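You operate a simulated robot arm through the tools that you are given. There is no shell and no other tool.

Carry out the task below with a simulated robot arm. There is one attempt and no reset: what you move stays moved.

## Task
Put two scoops of sugar in the green bowl; close the tin again.
Fine: lid on the crate end of the wooden board meanwhile; use the small ladle; it goes back in its pot.

Only the result counts: the job must be done as asked and must still hold three seconds after the hand-in. Knocking over, shifting, dropping, spilling or breaking anything else fails it. A push-on lid holds only when it is set on centred and level and pressed home; a screw cap is set on level and turned clockwise until tight.

## Robot
A 6-joint arm with a two-finger gripper, fixed in place. Base frame: the origin is at the foot of the arm, x ahead of it, y to its left, z up; the work surface is at about z = 0.78. Readings come in m, rad, newtons and seconds.
Its first joint turns from -2.897 to 2.897 rad. Payload 2.45 kg.
The TCP is the grasp point between the finger pads, 0.02 m short of the fingertips. In the tool frame z runs along the fingers and y along their closing line. The gripper opens to 0.14 m. The gripper's body begins 0.168 m behind the TCP.
Orientation is that of the tool frame in the base frame, as a unit quaternion [x, y, z, w]. With the fingers straight down and closing along the base's y, the tool's x points along the base's -x, its y along +y and its z along -z.

## Interface
- The arm moves only by the tool play_rows. Its argument "commands" is a list that holds one entry, the list of rows, each a list of 7 numbers: the opening, from 0 (shut) to 1 (fully open), then the shift along the base's x, y, z in m, then the turn, a rotation vector about the base's x, y, z in rad. In form: [[[hand, dx, dy, dz, rx, ry, rz], ...]]. A call has 1 to 20 rows; each row shifts and turns the commanded pose from where the row before left it. A row lasts 0.2 s, in which the tool goes at most 0.05 m and 0.15 rad; a call with a longer step from one row to the next is refused whole, and so is a gripper value outside its range. Where a pose cannot be reached the arm comes as near as it can. A force on the tool above 50 N (or 10 N above the force at the start of the call, whichever is more), or a blocked arm, ends the call early, and 0.2 s more pass. Each finger travels about 0.045 m/s and halts on what it meets, pressing with about 21 N; the grip force reading is that of the motor and also rises with nothing between the fingers. The clock runs only during rows and for 0.2 s after the last one: add rows that do not move to give the fingers time. It gives the time, the measured TCP pose, the force on the tool (base axes), the opening and the grip force at its end, in the units of the frame above (readings bear some noise), with the torque about the TCP (base axes, N m) and any sound that the robot's microphone picked up.
- Cameras (640 x 400 px; columns grow to the right, rows downward): "scene" is fixed at [0.0504, -0.4994, 1.5713]; the picture's right is [0.68, -0.73, 0.00], its down [-0.38, -0.35, -0.86] and it looks along [0.62, 0.59, -0.52] (base axes); focal length 340 px, centre (320, 200). "wrist" rides on the gripper at [0.078, 0.011, -0.209] in the tool frame; the picture's right is [-0.14, 0.99, 0.00], its down [-0.92, -0.13, -0.37] and it looks along [-0.36, -0.05, 0.93] (tool axes); focal length 280 px, centre (320, 200). There is no depth. A picture from a camera that has moved, and an enlarged one, comes with that camera's place and axes in the base frame and with its lens.
- snapshot(camera): a new picture of that camera. It takes no simulated time.
- inspect(camera, box): a new picture of the part [left, top, right, bottom] of that camera's present view, enlarged. It takes no simulated time.
- sign_off(): hands the job in; it is judged then, once.

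Places have to be worked out from the pictures, the camera data and where the tool is seen. Open the gripper and draw the arm clear of the work before you hand the job in, unless the task says otherwise.

The tools are called after ">>>" as name(argument=value, ...) on one line, values as JSON. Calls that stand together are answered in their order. play_rows: Moves the arm, as the interface text tells. Its arguments: {"type":"object","properties":{"commands":{"type":"array"}},"required":["commands"]} The other tools are called the same way: snapshot (camera) takes a picture; inspect (camera, box) takes an enlarged picture of a part of a camera's view; sign_off () hands the job in.

At the start:

```text
time_s: 0.0
tcp_pos: [0.6872, 0.4152, 1.1516]
tool_rot: [0.0, 1.0, 0.0, 0.001]
ft_force: [-0.8, 0.4, 0.6]
ft_torque: [0.03, 0.03, 0.01]
opening: 0.1402
grip_force: 0.0
```

scene: 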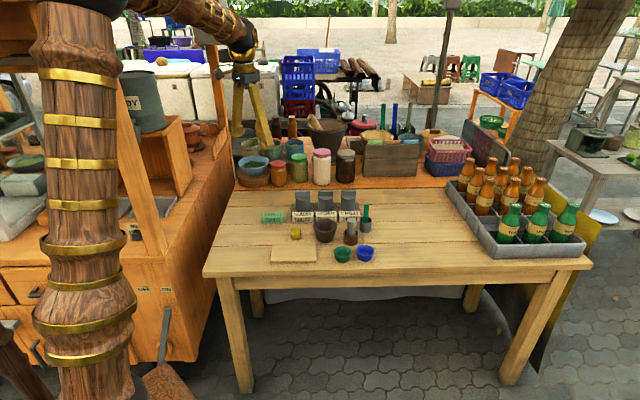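
wrist: 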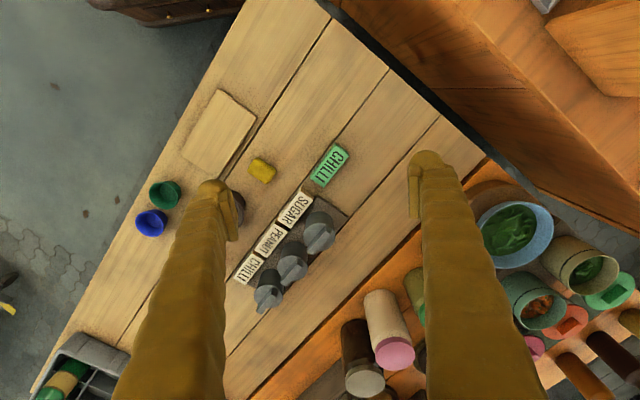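

I'll start by looking closer at the table from both cameras.

>>> inspect(camera="scene", box=[240, 170, 400, 270])

>>> inspect(camera="wrist", box=[130, 80, 370, 320])

```text
4.00 times, centred on (320, 220) of scene
camera zoom: at [0.0504, -0.4994, 1.5713], right [0.68, -0.73, 0.0], down [-0.38, -0.35, -0.86], along [0.62, 0.59, -0.52], focal length 1361 px, centre (320, 120)
```

zoom: 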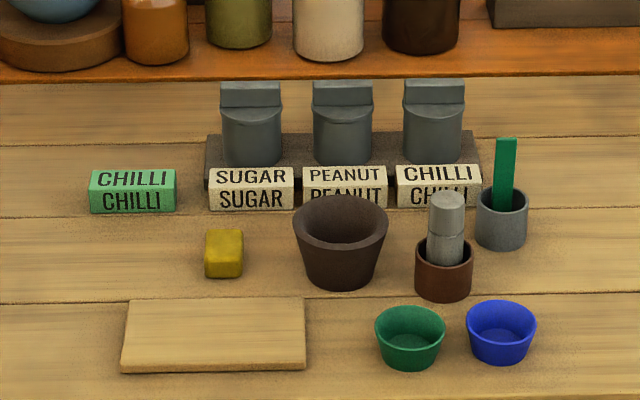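

```text
1.67 times, centred on (250, 200) of wrist
camera zoom: at [0.6079, 0.4251, 1.3627], right [0.14, 0.99, 0.0], down [0.92, -0.13, 0.37], along [0.36, -0.05, -0.93], focal length 467 px, centre (437, 200)
```

zoom: 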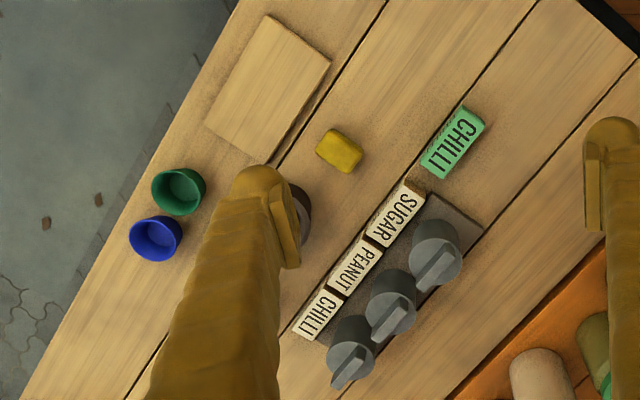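

Now I zoom further on the tins, pots and ladles, and the board.

>>> inspect(camera="scene", box=[335, 200, 383, 250])

>>> inspect(camera="scene", box=[285, 185, 365, 235])

>>> inspect(camera="wrist", box=[230, 180, 350, 320])

>>> inspect(camera="scene", box=[420, 140, 620, 300])

```text
8.00 times, centred on (359, 225) of scene
camera zoom: at [0.0504, -0.4994, 1.5713], right [0.68, -0.73, 0.0], down [-0.38, -0.35, -0.86], along [0.62, 0.59, -0.52], focal length 2722 px, centre (8, 0)
```

zoom: 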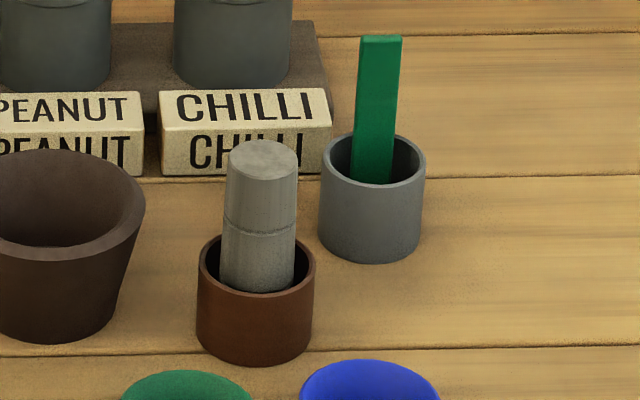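

```text
8.00 times, centred on (325, 210) of scene
camera zoom: at [0.0504, -0.4994, 1.5713], right [0.68, -0.73, 0.0], down [-0.38, -0.35, -0.86], along [0.62, 0.59, -0.52], focal length 2722 px, centre (280, 120)
```

zoom: 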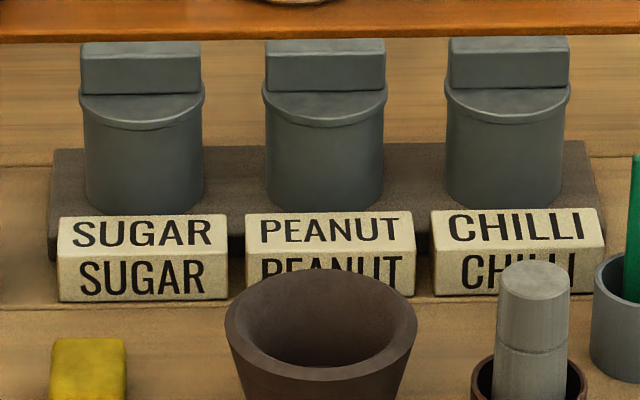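

```text
2.86 times, centred on (290, 250) of wrist
camera zoom: at [0.6079, 0.4251, 1.3627], right [0.14, 0.99, 0.0], down [0.92, -0.13, 0.37], along [0.36, -0.05, -0.93], focal length 801 px, centre (406, 57)
```

zoom: 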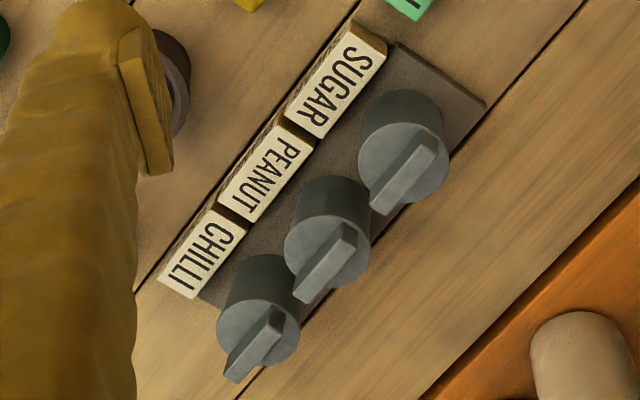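

```text
2.50 times, centred on (520, 220) of scene
camera zoom: at [0.0504, -0.4994, 1.5713], right [0.68, -0.73, 0.0], down [-0.38, -0.35, -0.86], along [0.62, 0.59, -0.52], focal length 851 px, centre (-180, 150)
```

zoom: 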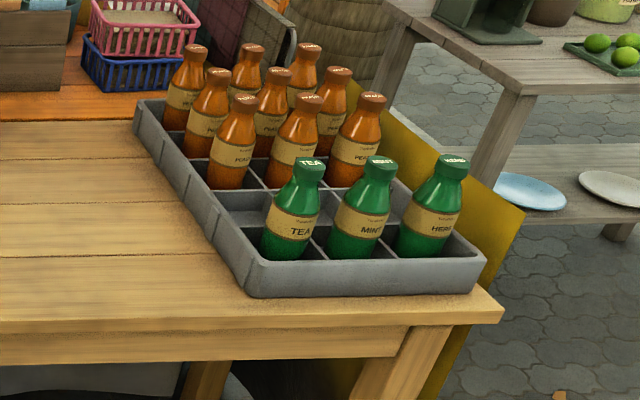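

The sugar tin is the left one on the low tray (I place it near x 0.89, y 0.385), and the green-handled ladle stands in the grey pot near (0.966, 0.118). I move the hand high over the pots, bowls and tins to see them from above.

>>> play_rows(commands=[[[1, 0.01, -0.04, 0, 0, 0, 0], [1, 0.01, -0.04, 0, 0, 0, 0], [1, 0.01, -0.04, 0, 0, 0, 0], [1, 0.01, -0.04, 0, 0, 0, 0], [1, 0.01, -0.04, 0, 0, 0, 0], [1, 0.01, -0.04, 0, 0, 0, 0], [1, 0.01, -0.02, 0, 0, 0, 0], [1, 0, 0, 0, 0, 0, 0]]])

>>> snapshot(camera="wrist")

>>> snapshot(camera="scene")

```text
time_s: 1.8
tcp_pos: [0.7566, 0.1538, 1.1518]
tool_rot: [0.001, 1.0, 0.0, -0.001]
ft_force: [0.0, 0.1, -0.3]
ft_torque: [0.0, 0.01, 0.01]
opening: 0.1398
grip_force: 0.0
```

```text
taken
camera wrist: at [0.6775, 0.1642, 1.3631], right [0.14, 0.99, 0.0], down [0.92, -0.13, 0.37], along [0.36, -0.05, -0.93], focal length 280 px, centre (320, 200)
```

wrist: 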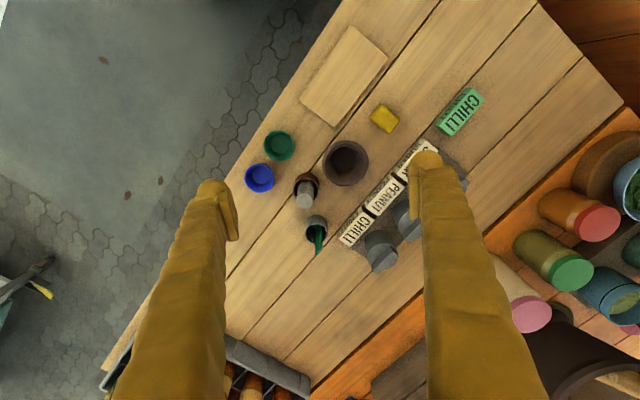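

```text
taken
```

scene: 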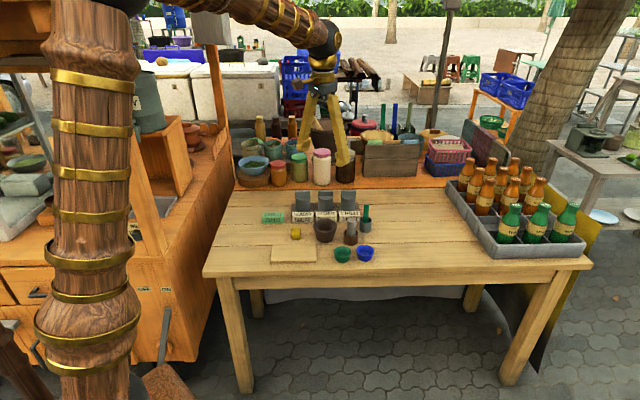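

The wrist view now shows the pots between the fingers; I enlarge that region.

>>> inspect(camera="wrist", box=[230, 110, 400, 280])

>>> inspect(camera="wrist", box=[280, 160, 350, 260])

```text
2.35 times, centred on (315, 195) of wrist
camera zoom: at [0.6775, 0.1642, 1.3631], right [0.14, 0.99, 0.0], down [0.92, -0.13, 0.37], along [0.36, -0.05, -0.93], focal length 660 px, centre (332, 212)
```

zoom: 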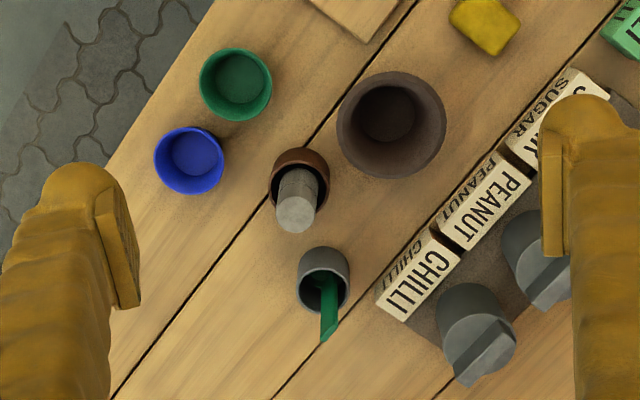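

```text
4.00 times, centred on (315, 210) of wrist
camera zoom: at [0.6775, 0.1642, 1.3631], right [0.14, 0.99, 0.0], down [0.92, -0.13, 0.37], along [0.36, -0.05, -0.93], focal length 1122 px, centre (340, 160)
```

zoom: 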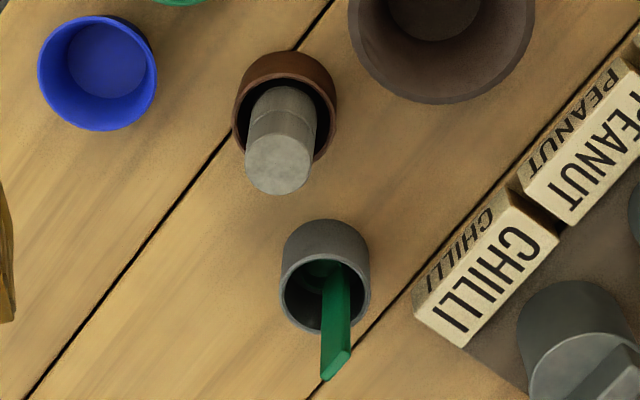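

Only the green-handled tool is a ladle (the grey cylinder in the brown pot looks like a pestle). I lower the hand and move it forward for a closer look, staying well above everything.

>>> play_rows(commands=[[[1, 0.02, 0, -0.035, 0, 0, 0], [1, 0.02, 0, -0.035, 0, 0, 0], [1, 0.02, 0, -0.035, 0, 0, 0], [1, 0.02, 0, -0.035, 0, 0, 0], [1, 0, 0, 0, 0, 0, 0]]])

>>> snapshot(camera="wrist")

>>> inspect(camera="wrist", box=[270, 180, 370, 280])

```text
time_s: 3.0
tcp_pos: [0.8371, 0.1549, 1.0108]
tool_rot: [0.0, 1.0, 0.0, 0.0]
ft_force: [0.7, 0.0, 0.4]
ft_torque: [0.01, 0.02, 0.02]
opening: 0.14
grip_force: 0.1
```

```text
taken
camera wrist: at [0.7574, 0.1644, 1.2217], right [0.14, 0.99, 0.0], down [0.92, -0.13, 0.37], along [0.37, -0.05, -0.93], focal length 280 px, centre (320, 200)
```

wrist: 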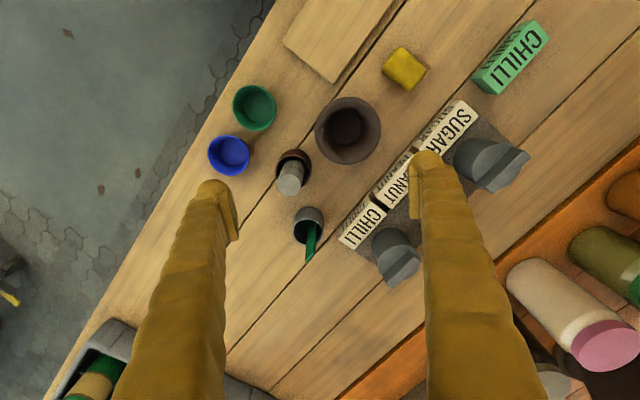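

```text
4.00 times, centred on (320, 230) of wrist
camera zoom: at [0.7574, 0.1644, 1.2217], right [0.14, 0.99, 0.0], down [0.92, -0.13, 0.37], along [0.37, -0.05, -0.93], focal length 1122 px, centre (320, 80)
```

zoom: 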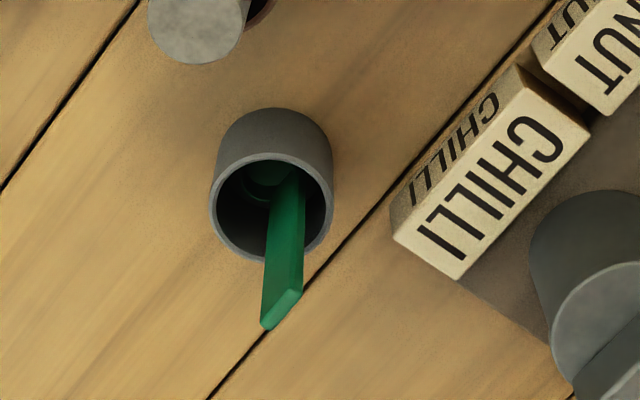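

The ladle is a small dark-green cup with a flat upright handle on its far side. I look closer at the cup inside the pot, and at the sugar tin lid.

>>> inspect(camera="wrist", box=[290, 202, 326, 264])

>>> inspect(camera="scene", box=[355, 200, 375, 250])

>>> inspect(camera="wrist", box=[430, 80, 560, 210])

```text
6.45 times, centred on (308, 233) of wrist
camera zoom: at [0.7574, 0.1644, 1.2217], right [0.14, 0.99, 0.0], down [0.92, -0.13, 0.37], along [0.37, -0.05, -0.93], focal length 1809 px, centre (397, -13)
```

zoom: 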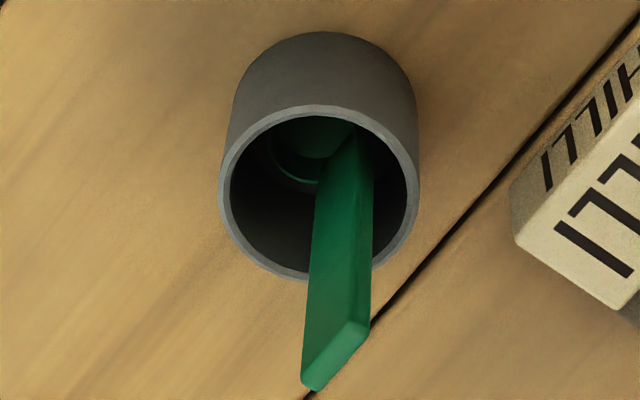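

```text
8.00 times, centred on (365, 225) of scene
camera zoom: at [0.0504, -0.4994, 1.5713], right [0.68, -0.73, 0.0], down [-0.38, -0.35, -0.86], along [0.62, 0.59, -0.52], focal length 2722 px, centre (-40, 0)
```

zoom: 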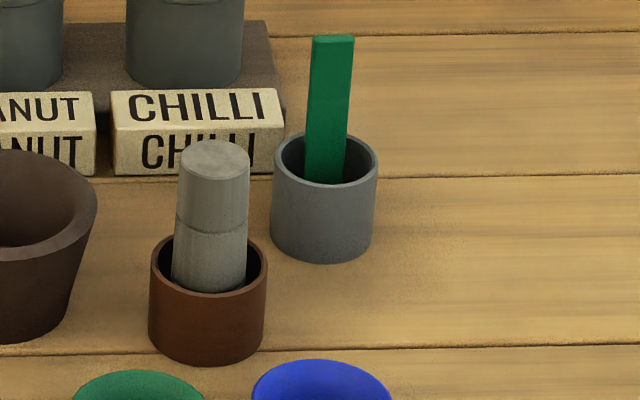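

```text
3.08 times, centred on (495, 145) of wrist
camera zoom: at [0.7574, 0.1644, 1.2217], right [0.14, 0.99, 0.0], down [0.92, -0.13, 0.37], along [0.37, -0.05, -0.93], focal length 863 px, centre (-218, 369)
```

zoom: 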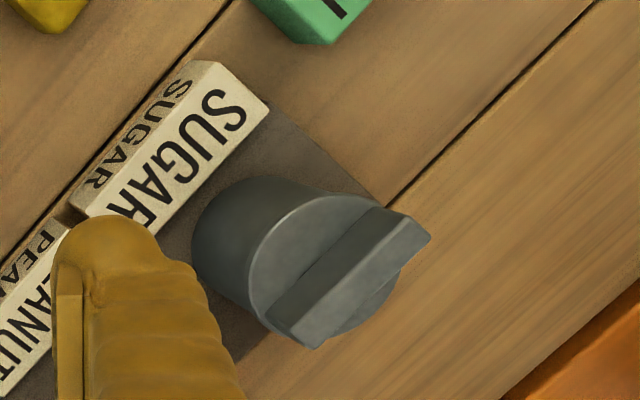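

The handle of the ladle and the lid bars both run along the row of tins (about 133° in the base frame), so I turn the hand about -0.82 rad so it closes across them, and move over toward the sugar tin.

>>> play_rows(commands=[[[1, -0.005, 0.03, 0.007, 0, 0, -0.1364], [1, -0.005, 0.03, 0.007, 0, 0, -0.1364], [1, -0.005, 0.03, 0.007, 0, 0, -0.1364], [1, -0.005, 0.03, 0.007, 0, 0, -0.1364], [1, -0.005, 0.03, 0.007, 0, 0, -0.1364], [1, -0.005, 0.03, 0.007, 0, 0, -0.1366], [1, 0, 0, 0, 0, 0, 0]]])

>>> snapshot(camera="wrist")

>>> snapshot(camera="scene")

```text
time_s: 4.6
tcp_pos: [0.8053, 0.3357, 1.0535]
tool_rot: [0.399, 0.917, -0.001, 0.0]
ft_force: [0.3, 0.6, 0.0]
ft_torque: [0.02, -0.03, 0.03]
opening: 0.14
grip_force: 0.0
```

```text
taken
camera wrist: at [0.7598, 0.3987, 1.2645], right [0.82, 0.57, 0.0], down [0.53, -0.76, 0.37], along [0.21, -0.3, -0.93], focal length 280 px, centre (320, 200)
```

wrist: 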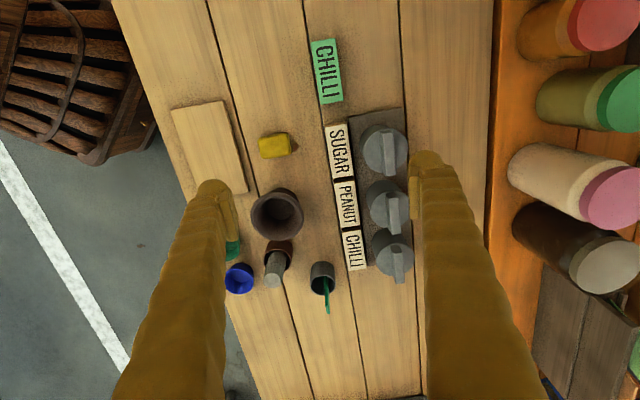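

```text
taken
```

scene: 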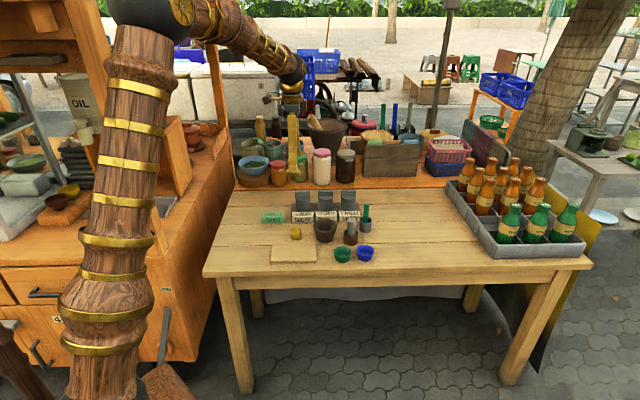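

Good view of the row from here. I enlarge the sugar tin and the board for exact positions.

>>> inspect(camera="wrist", box=[320, 100, 430, 210])

>>> inspect(camera="wrist", box=[160, 90, 320, 250])

```text
3.64 times, centred on (375, 155) of wrist
camera zoom: at [0.7598, 0.3987, 1.2645], right [0.82, 0.57, 0.0], down [0.53, -0.76, 0.37], along [0.21, -0.3, -0.93], focal length 1020 px, centre (120, 364)
```

zoom: 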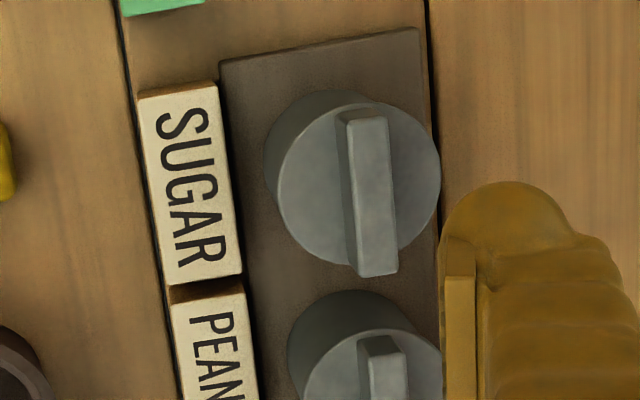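

```text
2.50 times, centred on (240, 170) of wrist
camera zoom: at [0.7598, 0.3987, 1.2645], right [0.82, 0.57, 0.0], down [0.53, -0.76, 0.37], along [0.21, -0.3, -0.93], focal length 701 px, centre (520, 275)
```

zoom: 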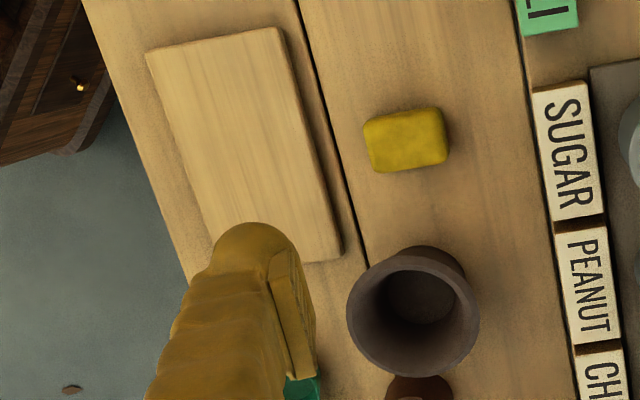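

I place the sugar lid centre at (0.887, 0.385), lid top z ≈ 0.856, handle bar top z ≈ 0.879, 16 mm thick and lying along -45°. I trim the hand turn to -45°, narrow the fingers to about 6 cm and go above the handle to check.

>>> play_rows(commands=[[[0.45, 0.0204, 0.0123, -0.02, 0, 0, 0.0332], [0.45, 0.0204, 0.0123, -0.02, 0, 0, 0], [0.45, 0.0204, 0.0123, -0.02, 0, 0, 0], [0.45, 0.0204, 0.0123, -0.02, 0, 0, 0], [0.45, 0, 0, -0.02, 0, 0, 0], [0.45, 0, 0, 0, 0, 0, 0], [0.45, 0, 0, 0, 0, 0, 0]]])

>>> snapshot(camera="wrist")

>>> inspect(camera="scene", box=[260, 140, 360, 240])

```text
time_s: 6.2
tcp_pos: [0.8879, 0.3841, 0.9538]
tool_rot: [0.383, 0.924, 0.0, 0.0]
ft_force: [0.3, 0.3, -0.9]
ft_torque: [-0.03, 0.01, -0.02]
opening: 0.0629
grip_force: 0.0
```

```text
taken
camera wrist: at [0.8401, 0.4459, 1.1645], right [0.8, 0.6, 0.0], down [0.56, -0.74, 0.37], along [0.22, -0.29, -0.93], focal length 280 px, centre (320, 200)
```

wrist: 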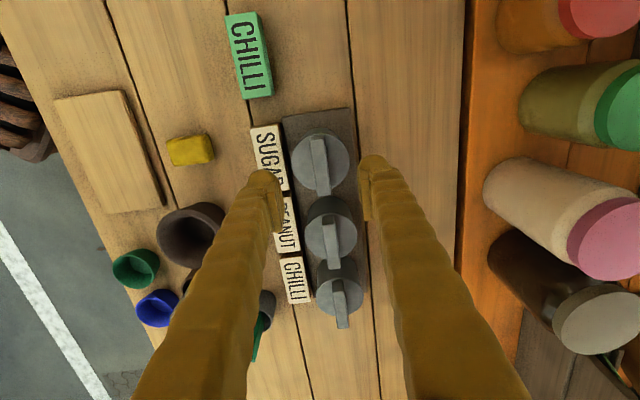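

```text
4.00 times, centred on (310, 190) of scene
camera zoom: at [0.0504, -0.4994, 1.5713], right [0.68, -0.73, 0.0], down [-0.38, -0.35, -0.86], along [0.62, 0.59, -0.52], focal length 1361 px, centre (360, 240)
```

zoom: 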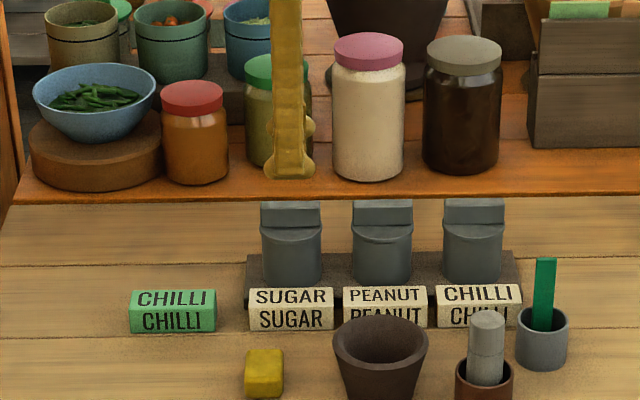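

The finger lines up with the sugar lid handle in the scene view. I check the handle's centre in the wrist view before descending.

>>> inspect(camera="wrist", box=[260, 110, 380, 230])

```text
3.33 times, centred on (320, 170) of wrist
camera zoom: at [0.8401, 0.4459, 1.1645], right [0.8, 0.6, 0.0], down [0.56, -0.74, 0.37], along [0.22, -0.29, -0.93], focal length 935 px, centre (320, 300)
```

zoom: 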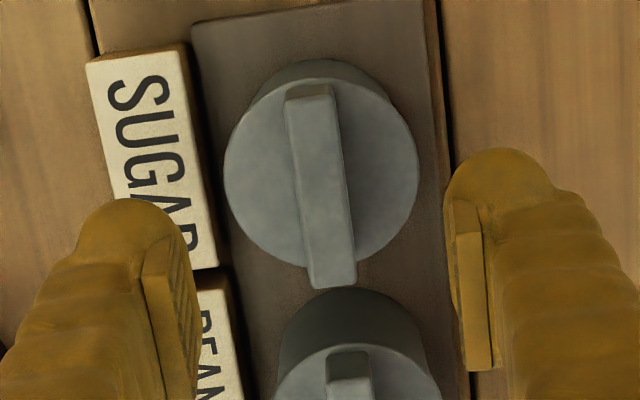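

The handle is centred between the fingers within about 2 mm. I go straight down to TCP z ≈ 0.880 and close on the bar.

>>> play_rows(commands=[[[0.45, -0.0005, 0.001, -0.025, 0, 0, 0], [0.45, -0.0005, 0.001, -0.025, 0, 0, 0], [0.45, 0, 0, -0.0145, 0, 0, 0], [0.45, 0, 0, -0.009, 0, 0, 0], [0.45, 0, 0, 0, 0, 0, 0]]])

>>> snapshot(camera="wrist")

>>> inspect(camera="scene", box=[270, 160, 350, 240])

```text
time_s: 7.4
tcp_pos: [0.8876, 0.3856, 0.8798]
tool_rot: [0.383, 0.924, 0.0, 0.0]
ft_force: [0.3, -1.3, 0.3]
ft_torque: [-0.01, 0.02, -0.01]
opening: 0.0629
grip_force: 0.1
```

```text
taken
camera wrist: at [0.8391, 0.4483, 1.0908], right [0.8, 0.6, 0.0], down [0.56, -0.74, 0.37], along [0.22, -0.29, -0.93], focal length 280 px, centre (320, 200)
```

wrist: 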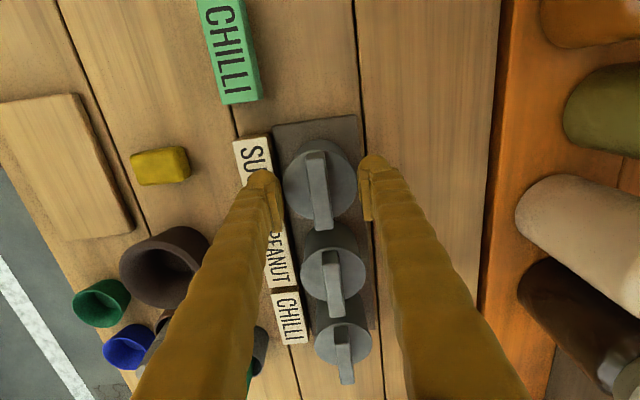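

```text
5.00 times, centred on (310, 200) of scene
camera zoom: at [0.0504, -0.4994, 1.5713], right [0.68, -0.73, 0.0], down [-0.38, -0.35, -0.86], along [0.62, 0.59, -0.52], focal length 1701 px, centre (370, 200)
```

zoom: 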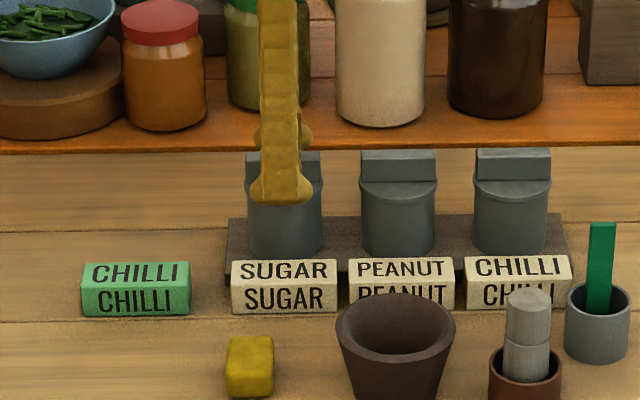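

The fingers straddle the bar at the right height with no contact. I close the gripper.

>>> play_rows(commands=[[[0, 0, 0, 0, 0, 0, 0], [0, 0, 0, 0, 0, 0, 0], [0, 0, 0, 0, 0, 0, 0], [0, 0, 0, 0, 0, 0, 0], [0, 0, 0, 0, 0, 0, 0]]])

>>> inspect(camera="wrist", box=[240, 100, 400, 260])

```text
time_s: 8.6
tcp_pos: [0.8875, 0.3853, 0.8808]
tool_rot: [0.384, 0.923, 0.0, 0.0]
ft_force: [0.5, -0.2, 1.0]
ft_torque: [0.02, 0.03, 0.03]
opening: 0.0144
grip_force: 20.9
```

```text
2.50 times, centred on (320, 180) of wrist
camera zoom: at [0.8392, 0.4483, 1.091], right [0.8, 0.6, 0.0], down [0.56, -0.74, 0.37], along [0.22, -0.29, -0.93], focal length 701 px, centre (320, 250)
```

zoom: 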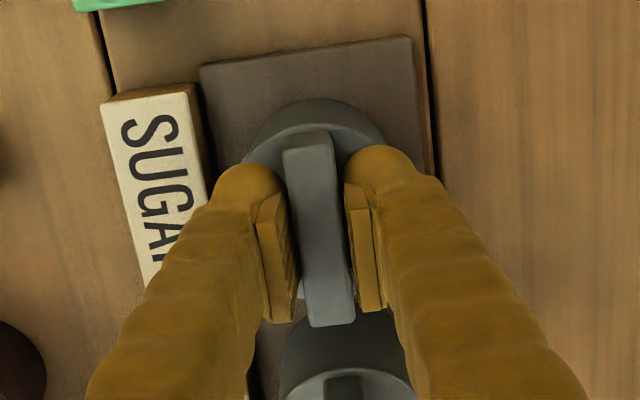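

Gripped (opening 14 mm, grip 21 N). I pull straight up in small steps and watch the force.

>>> play_rows(commands=[[[0, 0, 0, 0.002, 0, 0, 0], [0, 0, 0, 0.002, 0, 0, 0], [0, 0, 0, 0.002, 0, 0, 0], [0, 0, 0, 0.002, 0, 0, 0], [0, 0, 0, 0, 0, 0, 0]]])

>>> inspect(camera="scene", box=[270, 160, 350, 240])

```text
time_s: 9.8
tcp_pos: [0.8883, 0.3859, 0.8884]
tool_rot: [0.383, 0.924, 0.0, 0.0]
ft_force: [-0.2, 0.6, 0.0]
ft_torque: [0.05, -0.01, 0.0]
opening: 0.0147
grip_force: 21.3
```

```text
5.00 times, centred on (310, 200) of scene
camera zoom: at [0.0504, -0.4994, 1.5713], right [0.68, -0.73, 0.0], down [-0.38, -0.35, -0.86], along [0.62, 0.59, -0.52], focal length 1701 px, centre (370, 200)
```

zoom: 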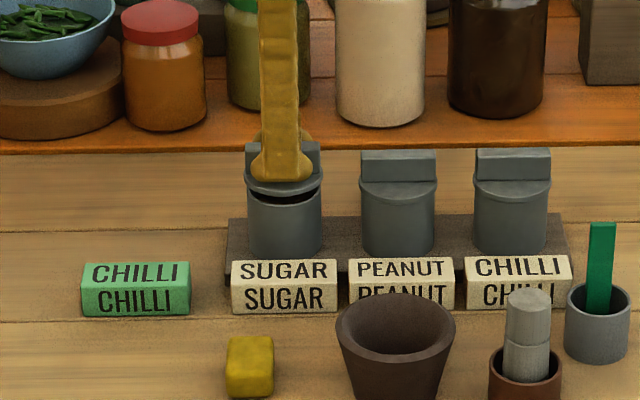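

The lid came off and the tin stayed put. I lift it clear and carry it over to the wooden board.

>>> play_rows(commands=[[[0, 0, 0, 0.02, 0, 0, 0], [0, 0, 0, 0.03, 0, 0, 0], [0, 0, 0, 0.03, 0, 0, 0], [0, 0, 0, 0.02, 0, 0, 0], [0, -0.025, -0.025, 0, 0, 0, 0], [0, -0.025, -0.025, 0, 0, 0, 0], [0, -0.025, -0.025, 0, 0, 0, 0], [0, -0.025, -0.025, 0, 0, 0, 0], [0, -0.025, -0.025, 0, 0, 0, 0], [0, -0.025, -0.027, 0, 0, 0, 0], [0, -0.025, -0.027, 0, 0, 0, 0], [0, -0.018, -0.023, 0, 0, 0, 0], [0, 0, 0, 0, 0, 0, 0]]])

>>> snapshot(camera="wrist")

>>> inspect(camera="scene", box=[240, 170, 400, 270])

```text
time_s: 12.6
tcp_pos: [0.6938, 0.1849, 0.9884]
tool_rot: [0.383, 0.924, 0.0, 0.0]
ft_force: [-0.1, -1.4, -0.9]
ft_torque: [-0.02, 0.04, 0.02]
opening: 0.0144
grip_force: 21.8
```

```text
taken
camera wrist: at [0.6452, 0.2459, 1.1987], right [0.8, 0.6, 0.0], down [0.56, -0.74, 0.37], along [0.22, -0.29, -0.93], focal length 280 px, centre (320, 200)
```

wrist: 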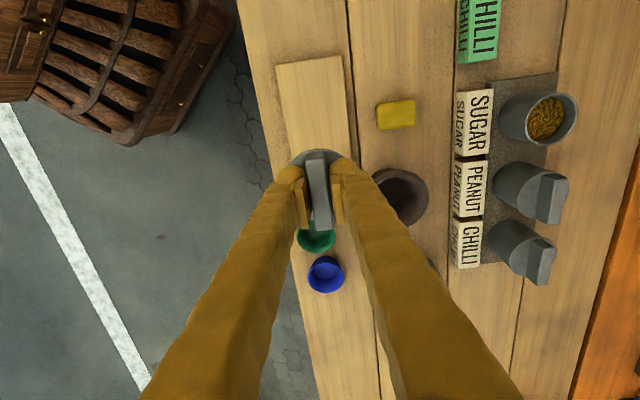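

```text
4.00 times, centred on (320, 220) of scene
camera zoom: at [0.0504, -0.4994, 1.5713], right [0.68, -0.73, 0.0], down [-0.38, -0.35, -0.86], along [0.62, 0.59, -0.52], focal length 1361 px, centre (320, 120)
```

zoom: 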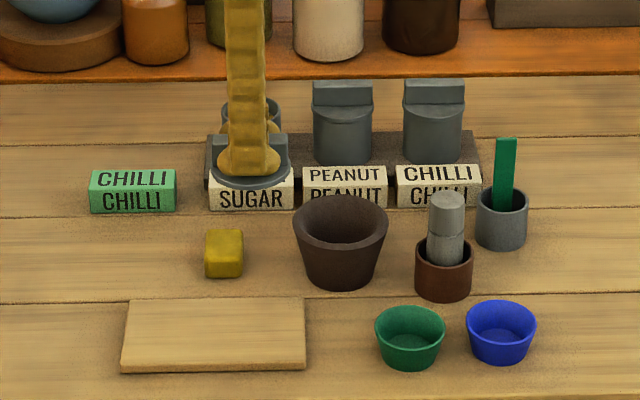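

The open tin shows golden-brown content. I look closer at it to check that it is sugar, and at the lid over the board.

>>> inspect(camera="wrist", box=[490, 80, 590, 160])

>>> inspect(camera="wrist", box=[250, 40, 410, 220])

>>> inspect(camera="scene", box=[285, 185, 335, 235])

```text
5.00 times, centred on (540, 120) of wrist
camera zoom: at [0.6452, 0.2459, 1.1987], right [0.8, 0.6, 0.0], down [0.56, -0.74, 0.37], along [0.22, -0.29, -0.93], focal length 1402 px, centre (-780, 600)
```

zoom: 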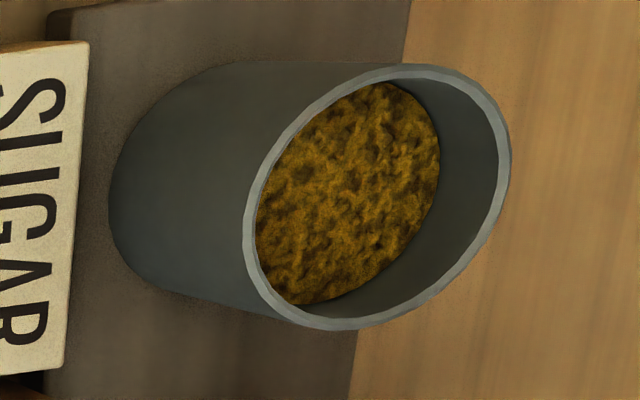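

```text
2.22 times, centred on (330, 130) of wrist
camera zoom: at [0.6452, 0.2459, 1.1987], right [0.8, 0.6, 0.0], down [0.56, -0.74, 0.37], along [0.22, -0.29, -0.93], focal length 623 px, centre (298, 356)
```

zoom: 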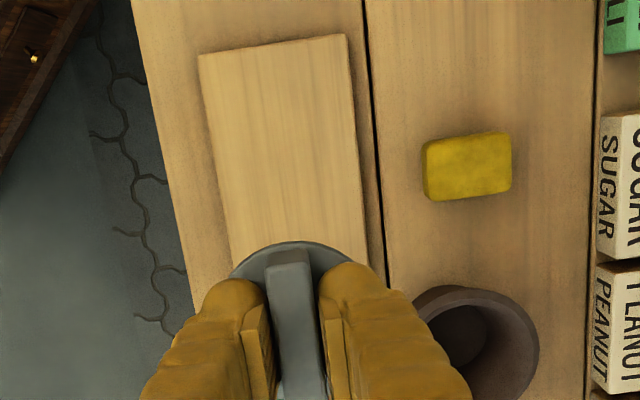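

```text
8.00 times, centred on (310, 210) of scene
camera zoom: at [0.0504, -0.4994, 1.5713], right [0.68, -0.73, 0.0], down [-0.38, -0.35, -0.86], along [0.62, 0.59, -0.52], focal length 2722 px, centre (400, 120)
```

zoom: 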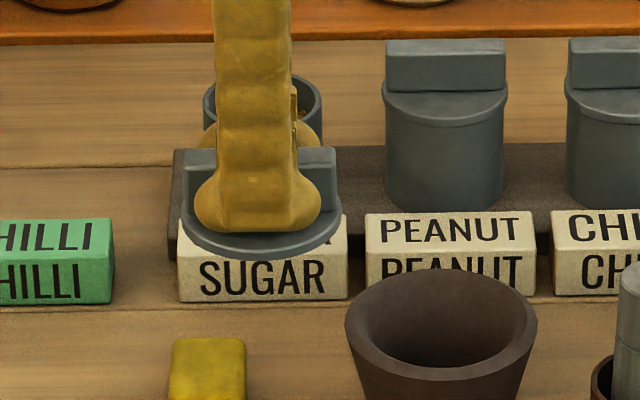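

The content is a brown granulated fill, level about 2 cm below the rim; the label in front of that tin says SUGAR, so I go on. The board's crate end centre is near (0.721, 0.147), so I shift the lid to about (0.695, 0.175) and lower it to just above the board.

>>> play_rows(commands=[[[0, 0.001, -0.005, -0.03, 0, 0, 0], [0, 0, -0.005, -0.04, 0, 0, 0], [0, 0, 0, -0.04, 0, 0, 0], [0, 0, 0, -0.03, 0, 0, 0], [0, 0, 0, 0, 0, 0, 0]]])

>>> snapshot(camera="wrist")

>>> inspect(camera="scene", box=[260, 210, 340, 270])

```text
time_s: 13.8
tcp_pos: [0.6931, 0.1756, 0.8483]
tool_rot: [0.382, 0.924, 0.001, 0.0]
ft_force: [0.2, -0.6, 0.3]
ft_torque: [-0.01, -0.03, -0.04]
opening: 0.0145
grip_force: 20.9
```

```text
taken
camera wrist: at [0.6468, 0.2372, 1.0585], right [0.8, 0.6, 0.0], down [0.56, -0.74, 0.37], along [0.22, -0.29, -0.93], focal length 280 px, centre (320, 200)
```

wrist: 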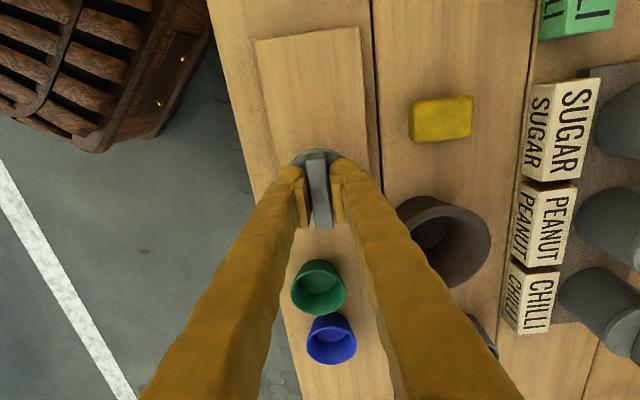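

```text
6.67 times, centred on (300, 240) of scene
camera zoom: at [0.0504, -0.4994, 1.5713], right [0.68, -0.73, 0.0], down [-0.38, -0.35, -0.86], along [0.62, 0.59, -0.52], focal length 2268 px, centre (453, -67)
```

zoom: 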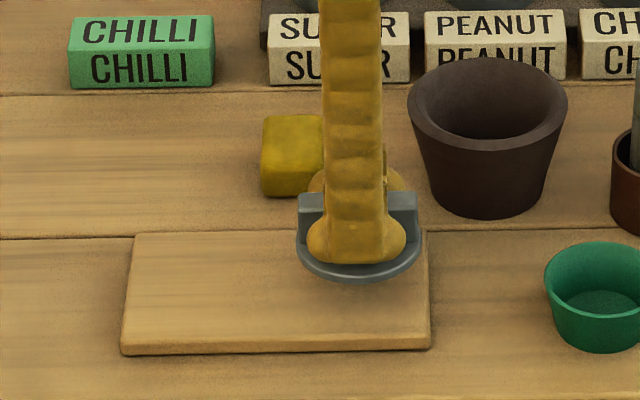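

The lid sits over the crate end of the board, inside its edges. I lower in small steps toward contact.

>>> play_rows(commands=[[[0, -0.001, 0.001, -0.006, 0, 0, 0], [0, 0, 0, -0.006, 0, 0, 0], [0, 0, 0, -0.005, 0, 0, 0], [0, 0, 0, -0.003, 0, 0, 0]]])

>>> inspect(camera="scene", box=[270, 210, 330, 270])

```text
time_s: 14.8
tcp_pos: [0.6943, 0.1762, 0.8295]
tool_rot: [0.383, 0.924, -0.001, 0.0]
ft_force: [0.2, -0.5, 1.0]
ft_torque: [0.03, -0.02, 0.01]
opening: 0.0146
grip_force: 20.9
```

```text
6.67 times, centred on (300, 240) of scene
camera zoom: at [0.0504, -0.4994, 1.5713], right [0.68, -0.73, 0.0], down [-0.38, -0.35, -0.86], along [0.62, 0.59, -0.52], focal length 2268 px, centre (453, -67)
```

zoom: 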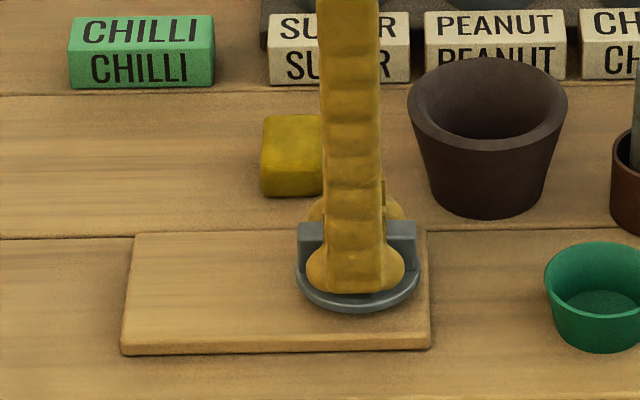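

No contact yet at z 0.8295. I continue down in 1–2 mm steps, reading the force.

>>> play_rows(commands=[[[0, 0, 0, -0.002, 0, 0, 0], [0, 0, 0, -0.002, 0, 0, 0], [0, 0, 0, -0.001, 0, 0, 0]]])

>>> inspect(camera="scene", box=[270, 210, 330, 270])

```text
time_s: 15.6
tcp_pos: [0.6947, 0.176, 0.825]
tool_rot: [0.383, 0.924, 0.001, 0.001]
ft_force: [-0.7, 0.1, 32.4]
ft_torque: [-0.05, -0.01, 0.01]
opening: 0.0146
grip_force: 21.0
```

```text
6.67 times, centred on (300, 240) of scene
camera zoom: at [0.0504, -0.4994, 1.5713], right [0.68, -0.73, 0.0], down [-0.38, -0.35, -0.86], along [0.62, 0.59, -0.52], focal length 2268 px, centre (453, -67)
```

zoom: 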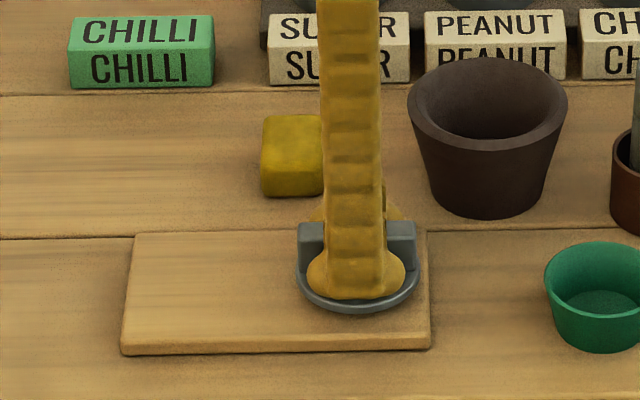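

Contact reached (32 N; the lid rests on the board). I ease up 1.5 mm, open the fingers and rise.

>>> play_rows(commands=[[[0, 0, 0, 0.0015, 0, 0, 0], [0.4, 0, 0, 0, 0, 0, 0], [0.4, 0, 0, 0, 0, 0, 0], [0.4, 0, 0, 0, 0, 0, 0], [0.4, 0, 0, 0, 0, 0, 0], [0.4, 0, 0, 0.01, 0, 0, 0], [0.4, 0, 0, 0.03, 0, 0, 0], [0.4, 0, 0, 0.04, 0, 0, 0], [0.4, 0, 0, 0.05, 0, 0, 0], [0.4, 0, 0, 0.05, 0, 0, 0], [0.4, 0, 0, 0, 0, 0, 0]]])

>>> snapshot(camera="wrist")

>>> inspect(camera="scene", box=[250, 180, 390, 270])

```text
time_s: 18.0
tcp_pos: [0.6931, 0.1735, 1.0043]
tool_rot: [0.383, 0.924, 0.0, 0.0]
ft_force: [0.1, 0.6, 0.1]
ft_torque: [0.0, -0.02, 0.03]
opening: 0.056
grip_force: 0.1
```

```text
taken
camera wrist: at [0.6454, 0.2371, 1.2158], right [0.8, 0.6, 0.0], down [0.56, -0.74, 0.37], along [0.22, -0.29, -0.93], focal length 280 px, centre (320, 200)
```

wrist: 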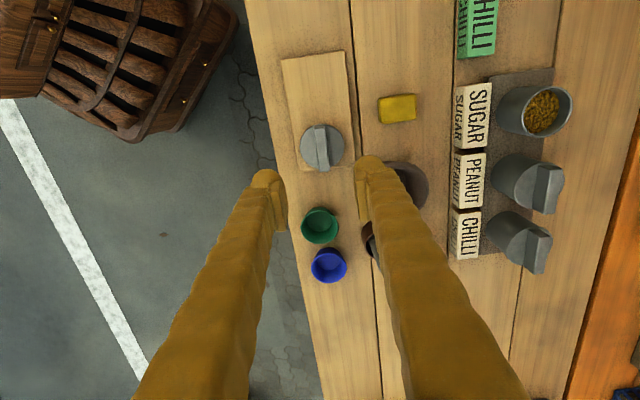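

```text
4.44 times, centred on (320, 225) of scene
camera zoom: at [0.0504, -0.4994, 1.5713], right [0.68, -0.73, 0.0], down [-0.38, -0.35, -0.86], along [0.62, 0.59, -0.52], focal length 1512 px, centre (320, 89)
```

zoom: 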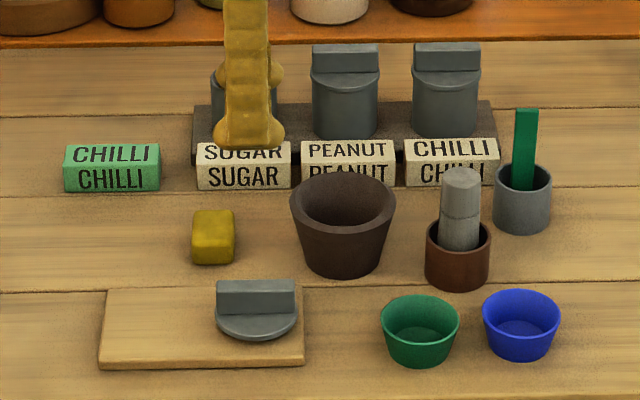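

The lid stands on the crate end of the board. Now I enlarge the wrist view to fix the positions of the two bowls and the tin opening.

>>> inspect(camera="wrist", box=[270, 110, 390, 300])

>>> inspect(camera="wrist", box=[480, 70, 590, 150])

```text
2.11 times, centred on (330, 205) of wrist
camera zoom: at [0.6454, 0.2371, 1.2158], right [0.8, 0.6, 0.0], down [0.56, -0.74, 0.37], along [0.22, -0.29, -0.93], focal length 590 px, centre (299, 190)
```

zoom: 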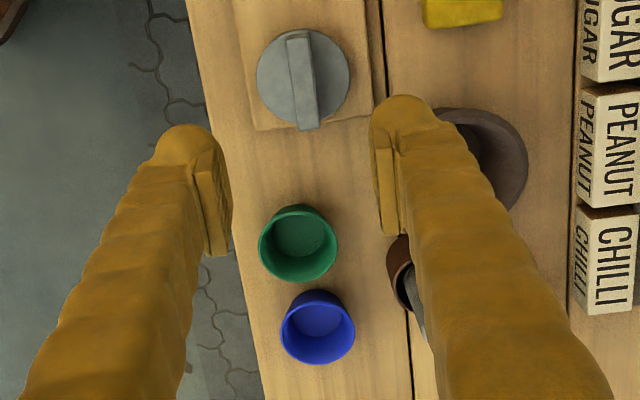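

```text
5.00 times, centred on (535, 110) of wrist
camera zoom: at [0.6454, 0.2371, 1.2158], right [0.8, 0.6, 0.0], down [0.56, -0.74, 0.37], along [0.22, -0.29, -0.93], focal length 1402 px, centre (-755, 650)
```

zoom: 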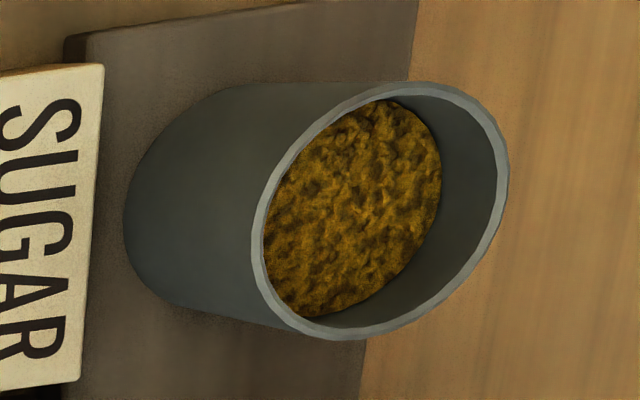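

Green bowl: centre ≈ (0.768, 0.071), rim z ≈ 0.815; sugar surface z ≈ 0.83 in the tin. Next I move over the ladle handle (≈ 0.969, 0.121, top ≈ 0.89) and look before descending.

>>> play_rows(commands=[[[0.4, 0.0394, -0.0075, 0, 0, 0, 0], [0.4, 0.0394, -0.0075, 0, 0, 0, 0], [0.4, 0.0394, -0.0075, 0, 0, 0, 0], [0.4, 0.0394, -0.0075, 0, 0, 0, 0], [0.4, 0.0394, -0.0075, 0, 0, 0, 0], [0.4, 0.0394, -0.0075, 0, 0, 0, 0], [0.4, 0.0394, -0.0075, 0, 0, 0, 0], [0.4, 0, 0, -0.02, 0, 0, 0], [0.4, 0, 0, 0, 0, 0, 0]]])

>>> snapshot(camera="wrist")

>>> inspect(camera="scene", box=[320, 160, 400, 260])

```text
time_s: 20.0
tcp_pos: [0.9706, 0.1221, 0.9861]
tool_rot: [0.382, 0.924, -0.001, 0.0]
ft_force: [0.0, 0.8, -0.7]
ft_torque: [-0.02, 0.01, 0.02]
opening: 0.0561
grip_force: 0.1
```

```text
taken
camera wrist: at [0.9222, 0.1853, 1.1959], right [0.8, 0.6, 0.0], down [0.56, -0.74, 0.37], along [0.22, -0.29, -0.93], focal length 280 px, centre (320, 200)
```

wrist: 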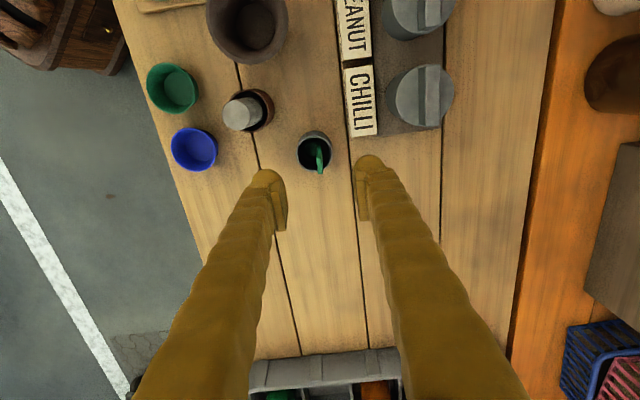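

```text
4.00 times, centred on (360, 210) of scene
camera zoom: at [0.0504, -0.4994, 1.5713], right [0.68, -0.73, 0.0], down [-0.38, -0.35, -0.86], along [0.62, 0.59, -0.52], focal length 1361 px, centre (160, 160)
```

zoom: 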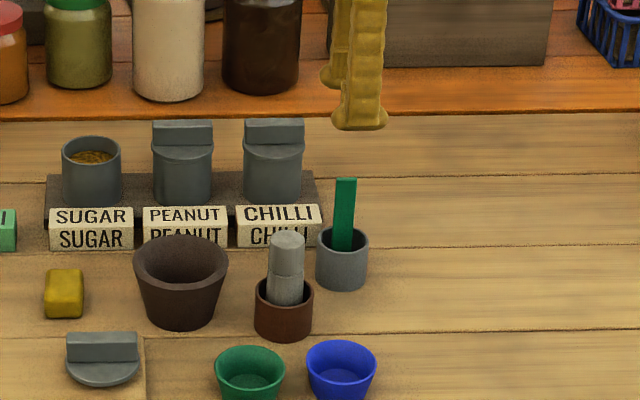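

>>> inspect(camera="wrist", box=[280, 110, 360, 210])

```text
4.00 times, centred on (320, 160) of wrist
camera zoom: at [0.9222, 0.1853, 1.1959], right [0.8, 0.6, 0.0], down [0.56, -0.74, 0.37], along [0.22, -0.29, -0.93], focal length 1122 px, centre (320, 360)
```

zoom: 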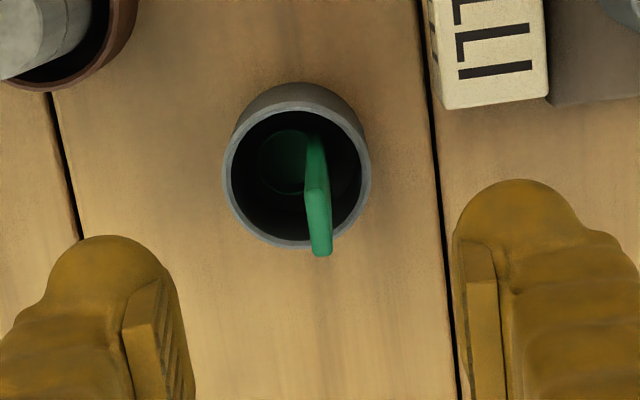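

The handle top lies right under the grasp point (within 1 mm). I go straight down to TCP z ≈ 0.876.

>>> play_rows(commands=[[[0.35, 0, 0, -0.03, 0, 0, 0], [0.35, 0, 0, -0.03, 0, 0, 0], [0.35, 0, 0, -0.025, 0, 0, 0], [0.35, 0, 0, -0.015, 0, 0, 0], [0.35, 0, 0, -0.01, 0, 0, 0], [0.35, 0, 0, 0, 0, 0, 0]]])

>>> inspect(camera="wrist", box=[260, 100, 380, 240])

>>> inspect(camera="scene", box=[330, 180, 400, 250])

```text
time_s: 21.4
tcp_pos: [0.9698, 0.1218, 0.8769]
tool_rot: [0.383, 0.924, 0.0, 0.001]
ft_force: [0.2, -0.5, 0.3]
ft_torque: [-0.02, -0.03, 0.01]
opening: 0.0491
grip_force: 0.0
```

```text
2.86 times, centred on (320, 170) of wrist
camera zoom: at [0.9219, 0.1849, 1.0858], right [0.8, 0.6, 0.0], down [0.56, -0.74, 0.37], along [0.22, -0.29, -0.93], focal length 801 px, centre (320, 286)
```

zoom: 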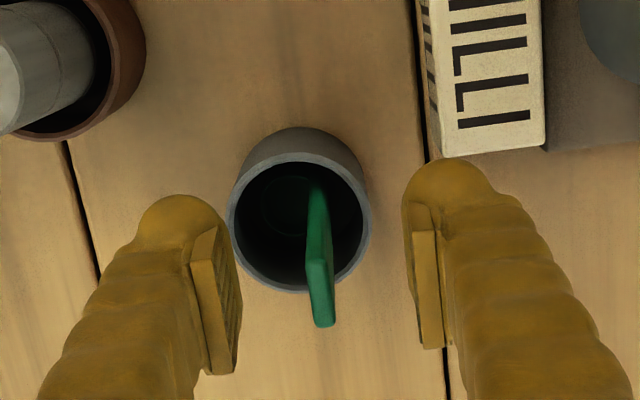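

```text
5.71 times, centred on (365, 215) of scene
camera zoom: at [0.0504, -0.4994, 1.5713], right [0.68, -0.73, 0.0], down [-0.38, -0.35, -0.86], along [0.62, 0.59, -0.52], focal length 1944 px, centre (63, 114)
```

zoom: 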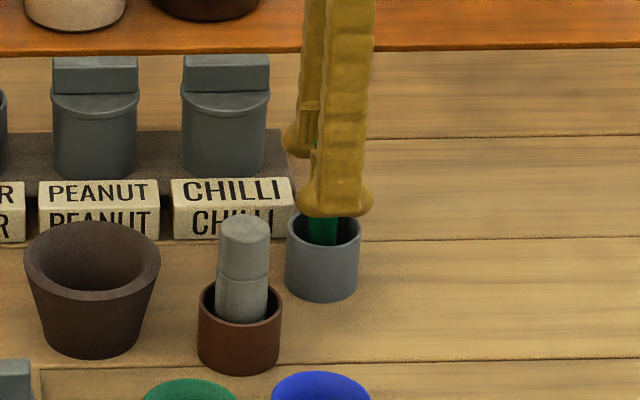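

The handle is between the pads. I close the gripper on it.

>>> play_rows(commands=[[[0, 0, 0, 0, 0, 0, 0], [0, 0, 0, 0, 0, 0, 0], [0, 0, 0, 0, 0, 0, 0], [0, 0, 0, 0, 0, 0, 0], [0, 0, 0, 0, 0, 0, 0]]])

>>> inspect(camera="wrist", box=[260, 100, 380, 240])

```text
time_s: 22.6
tcp_pos: [0.9694, 0.1222, 0.876]
tool_rot: [0.383, 0.924, 0.0, 0.0]
ft_force: [0.3, 0.0, -0.7]
ft_torque: [0.0, 0.01, -0.04]
opening: 0.006
grip_force: 21.0
```

```text
2.86 times, centred on (320, 170) of wrist
camera zoom: at [0.9219, 0.1849, 1.0858], right [0.8, 0.6, 0.0], down [0.56, -0.74, 0.37], along [0.22, -0.29, -0.93], focal length 801 px, centre (320, 286)
```

zoom: 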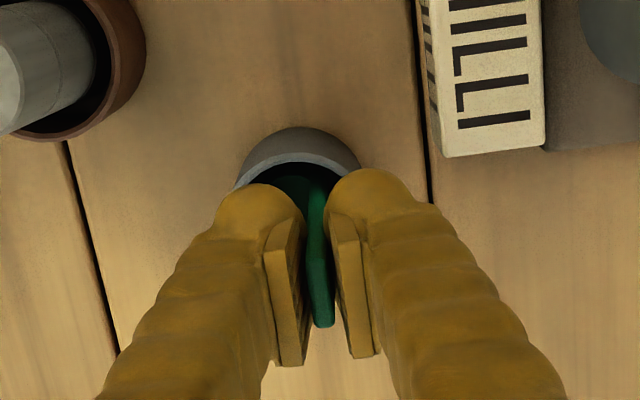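

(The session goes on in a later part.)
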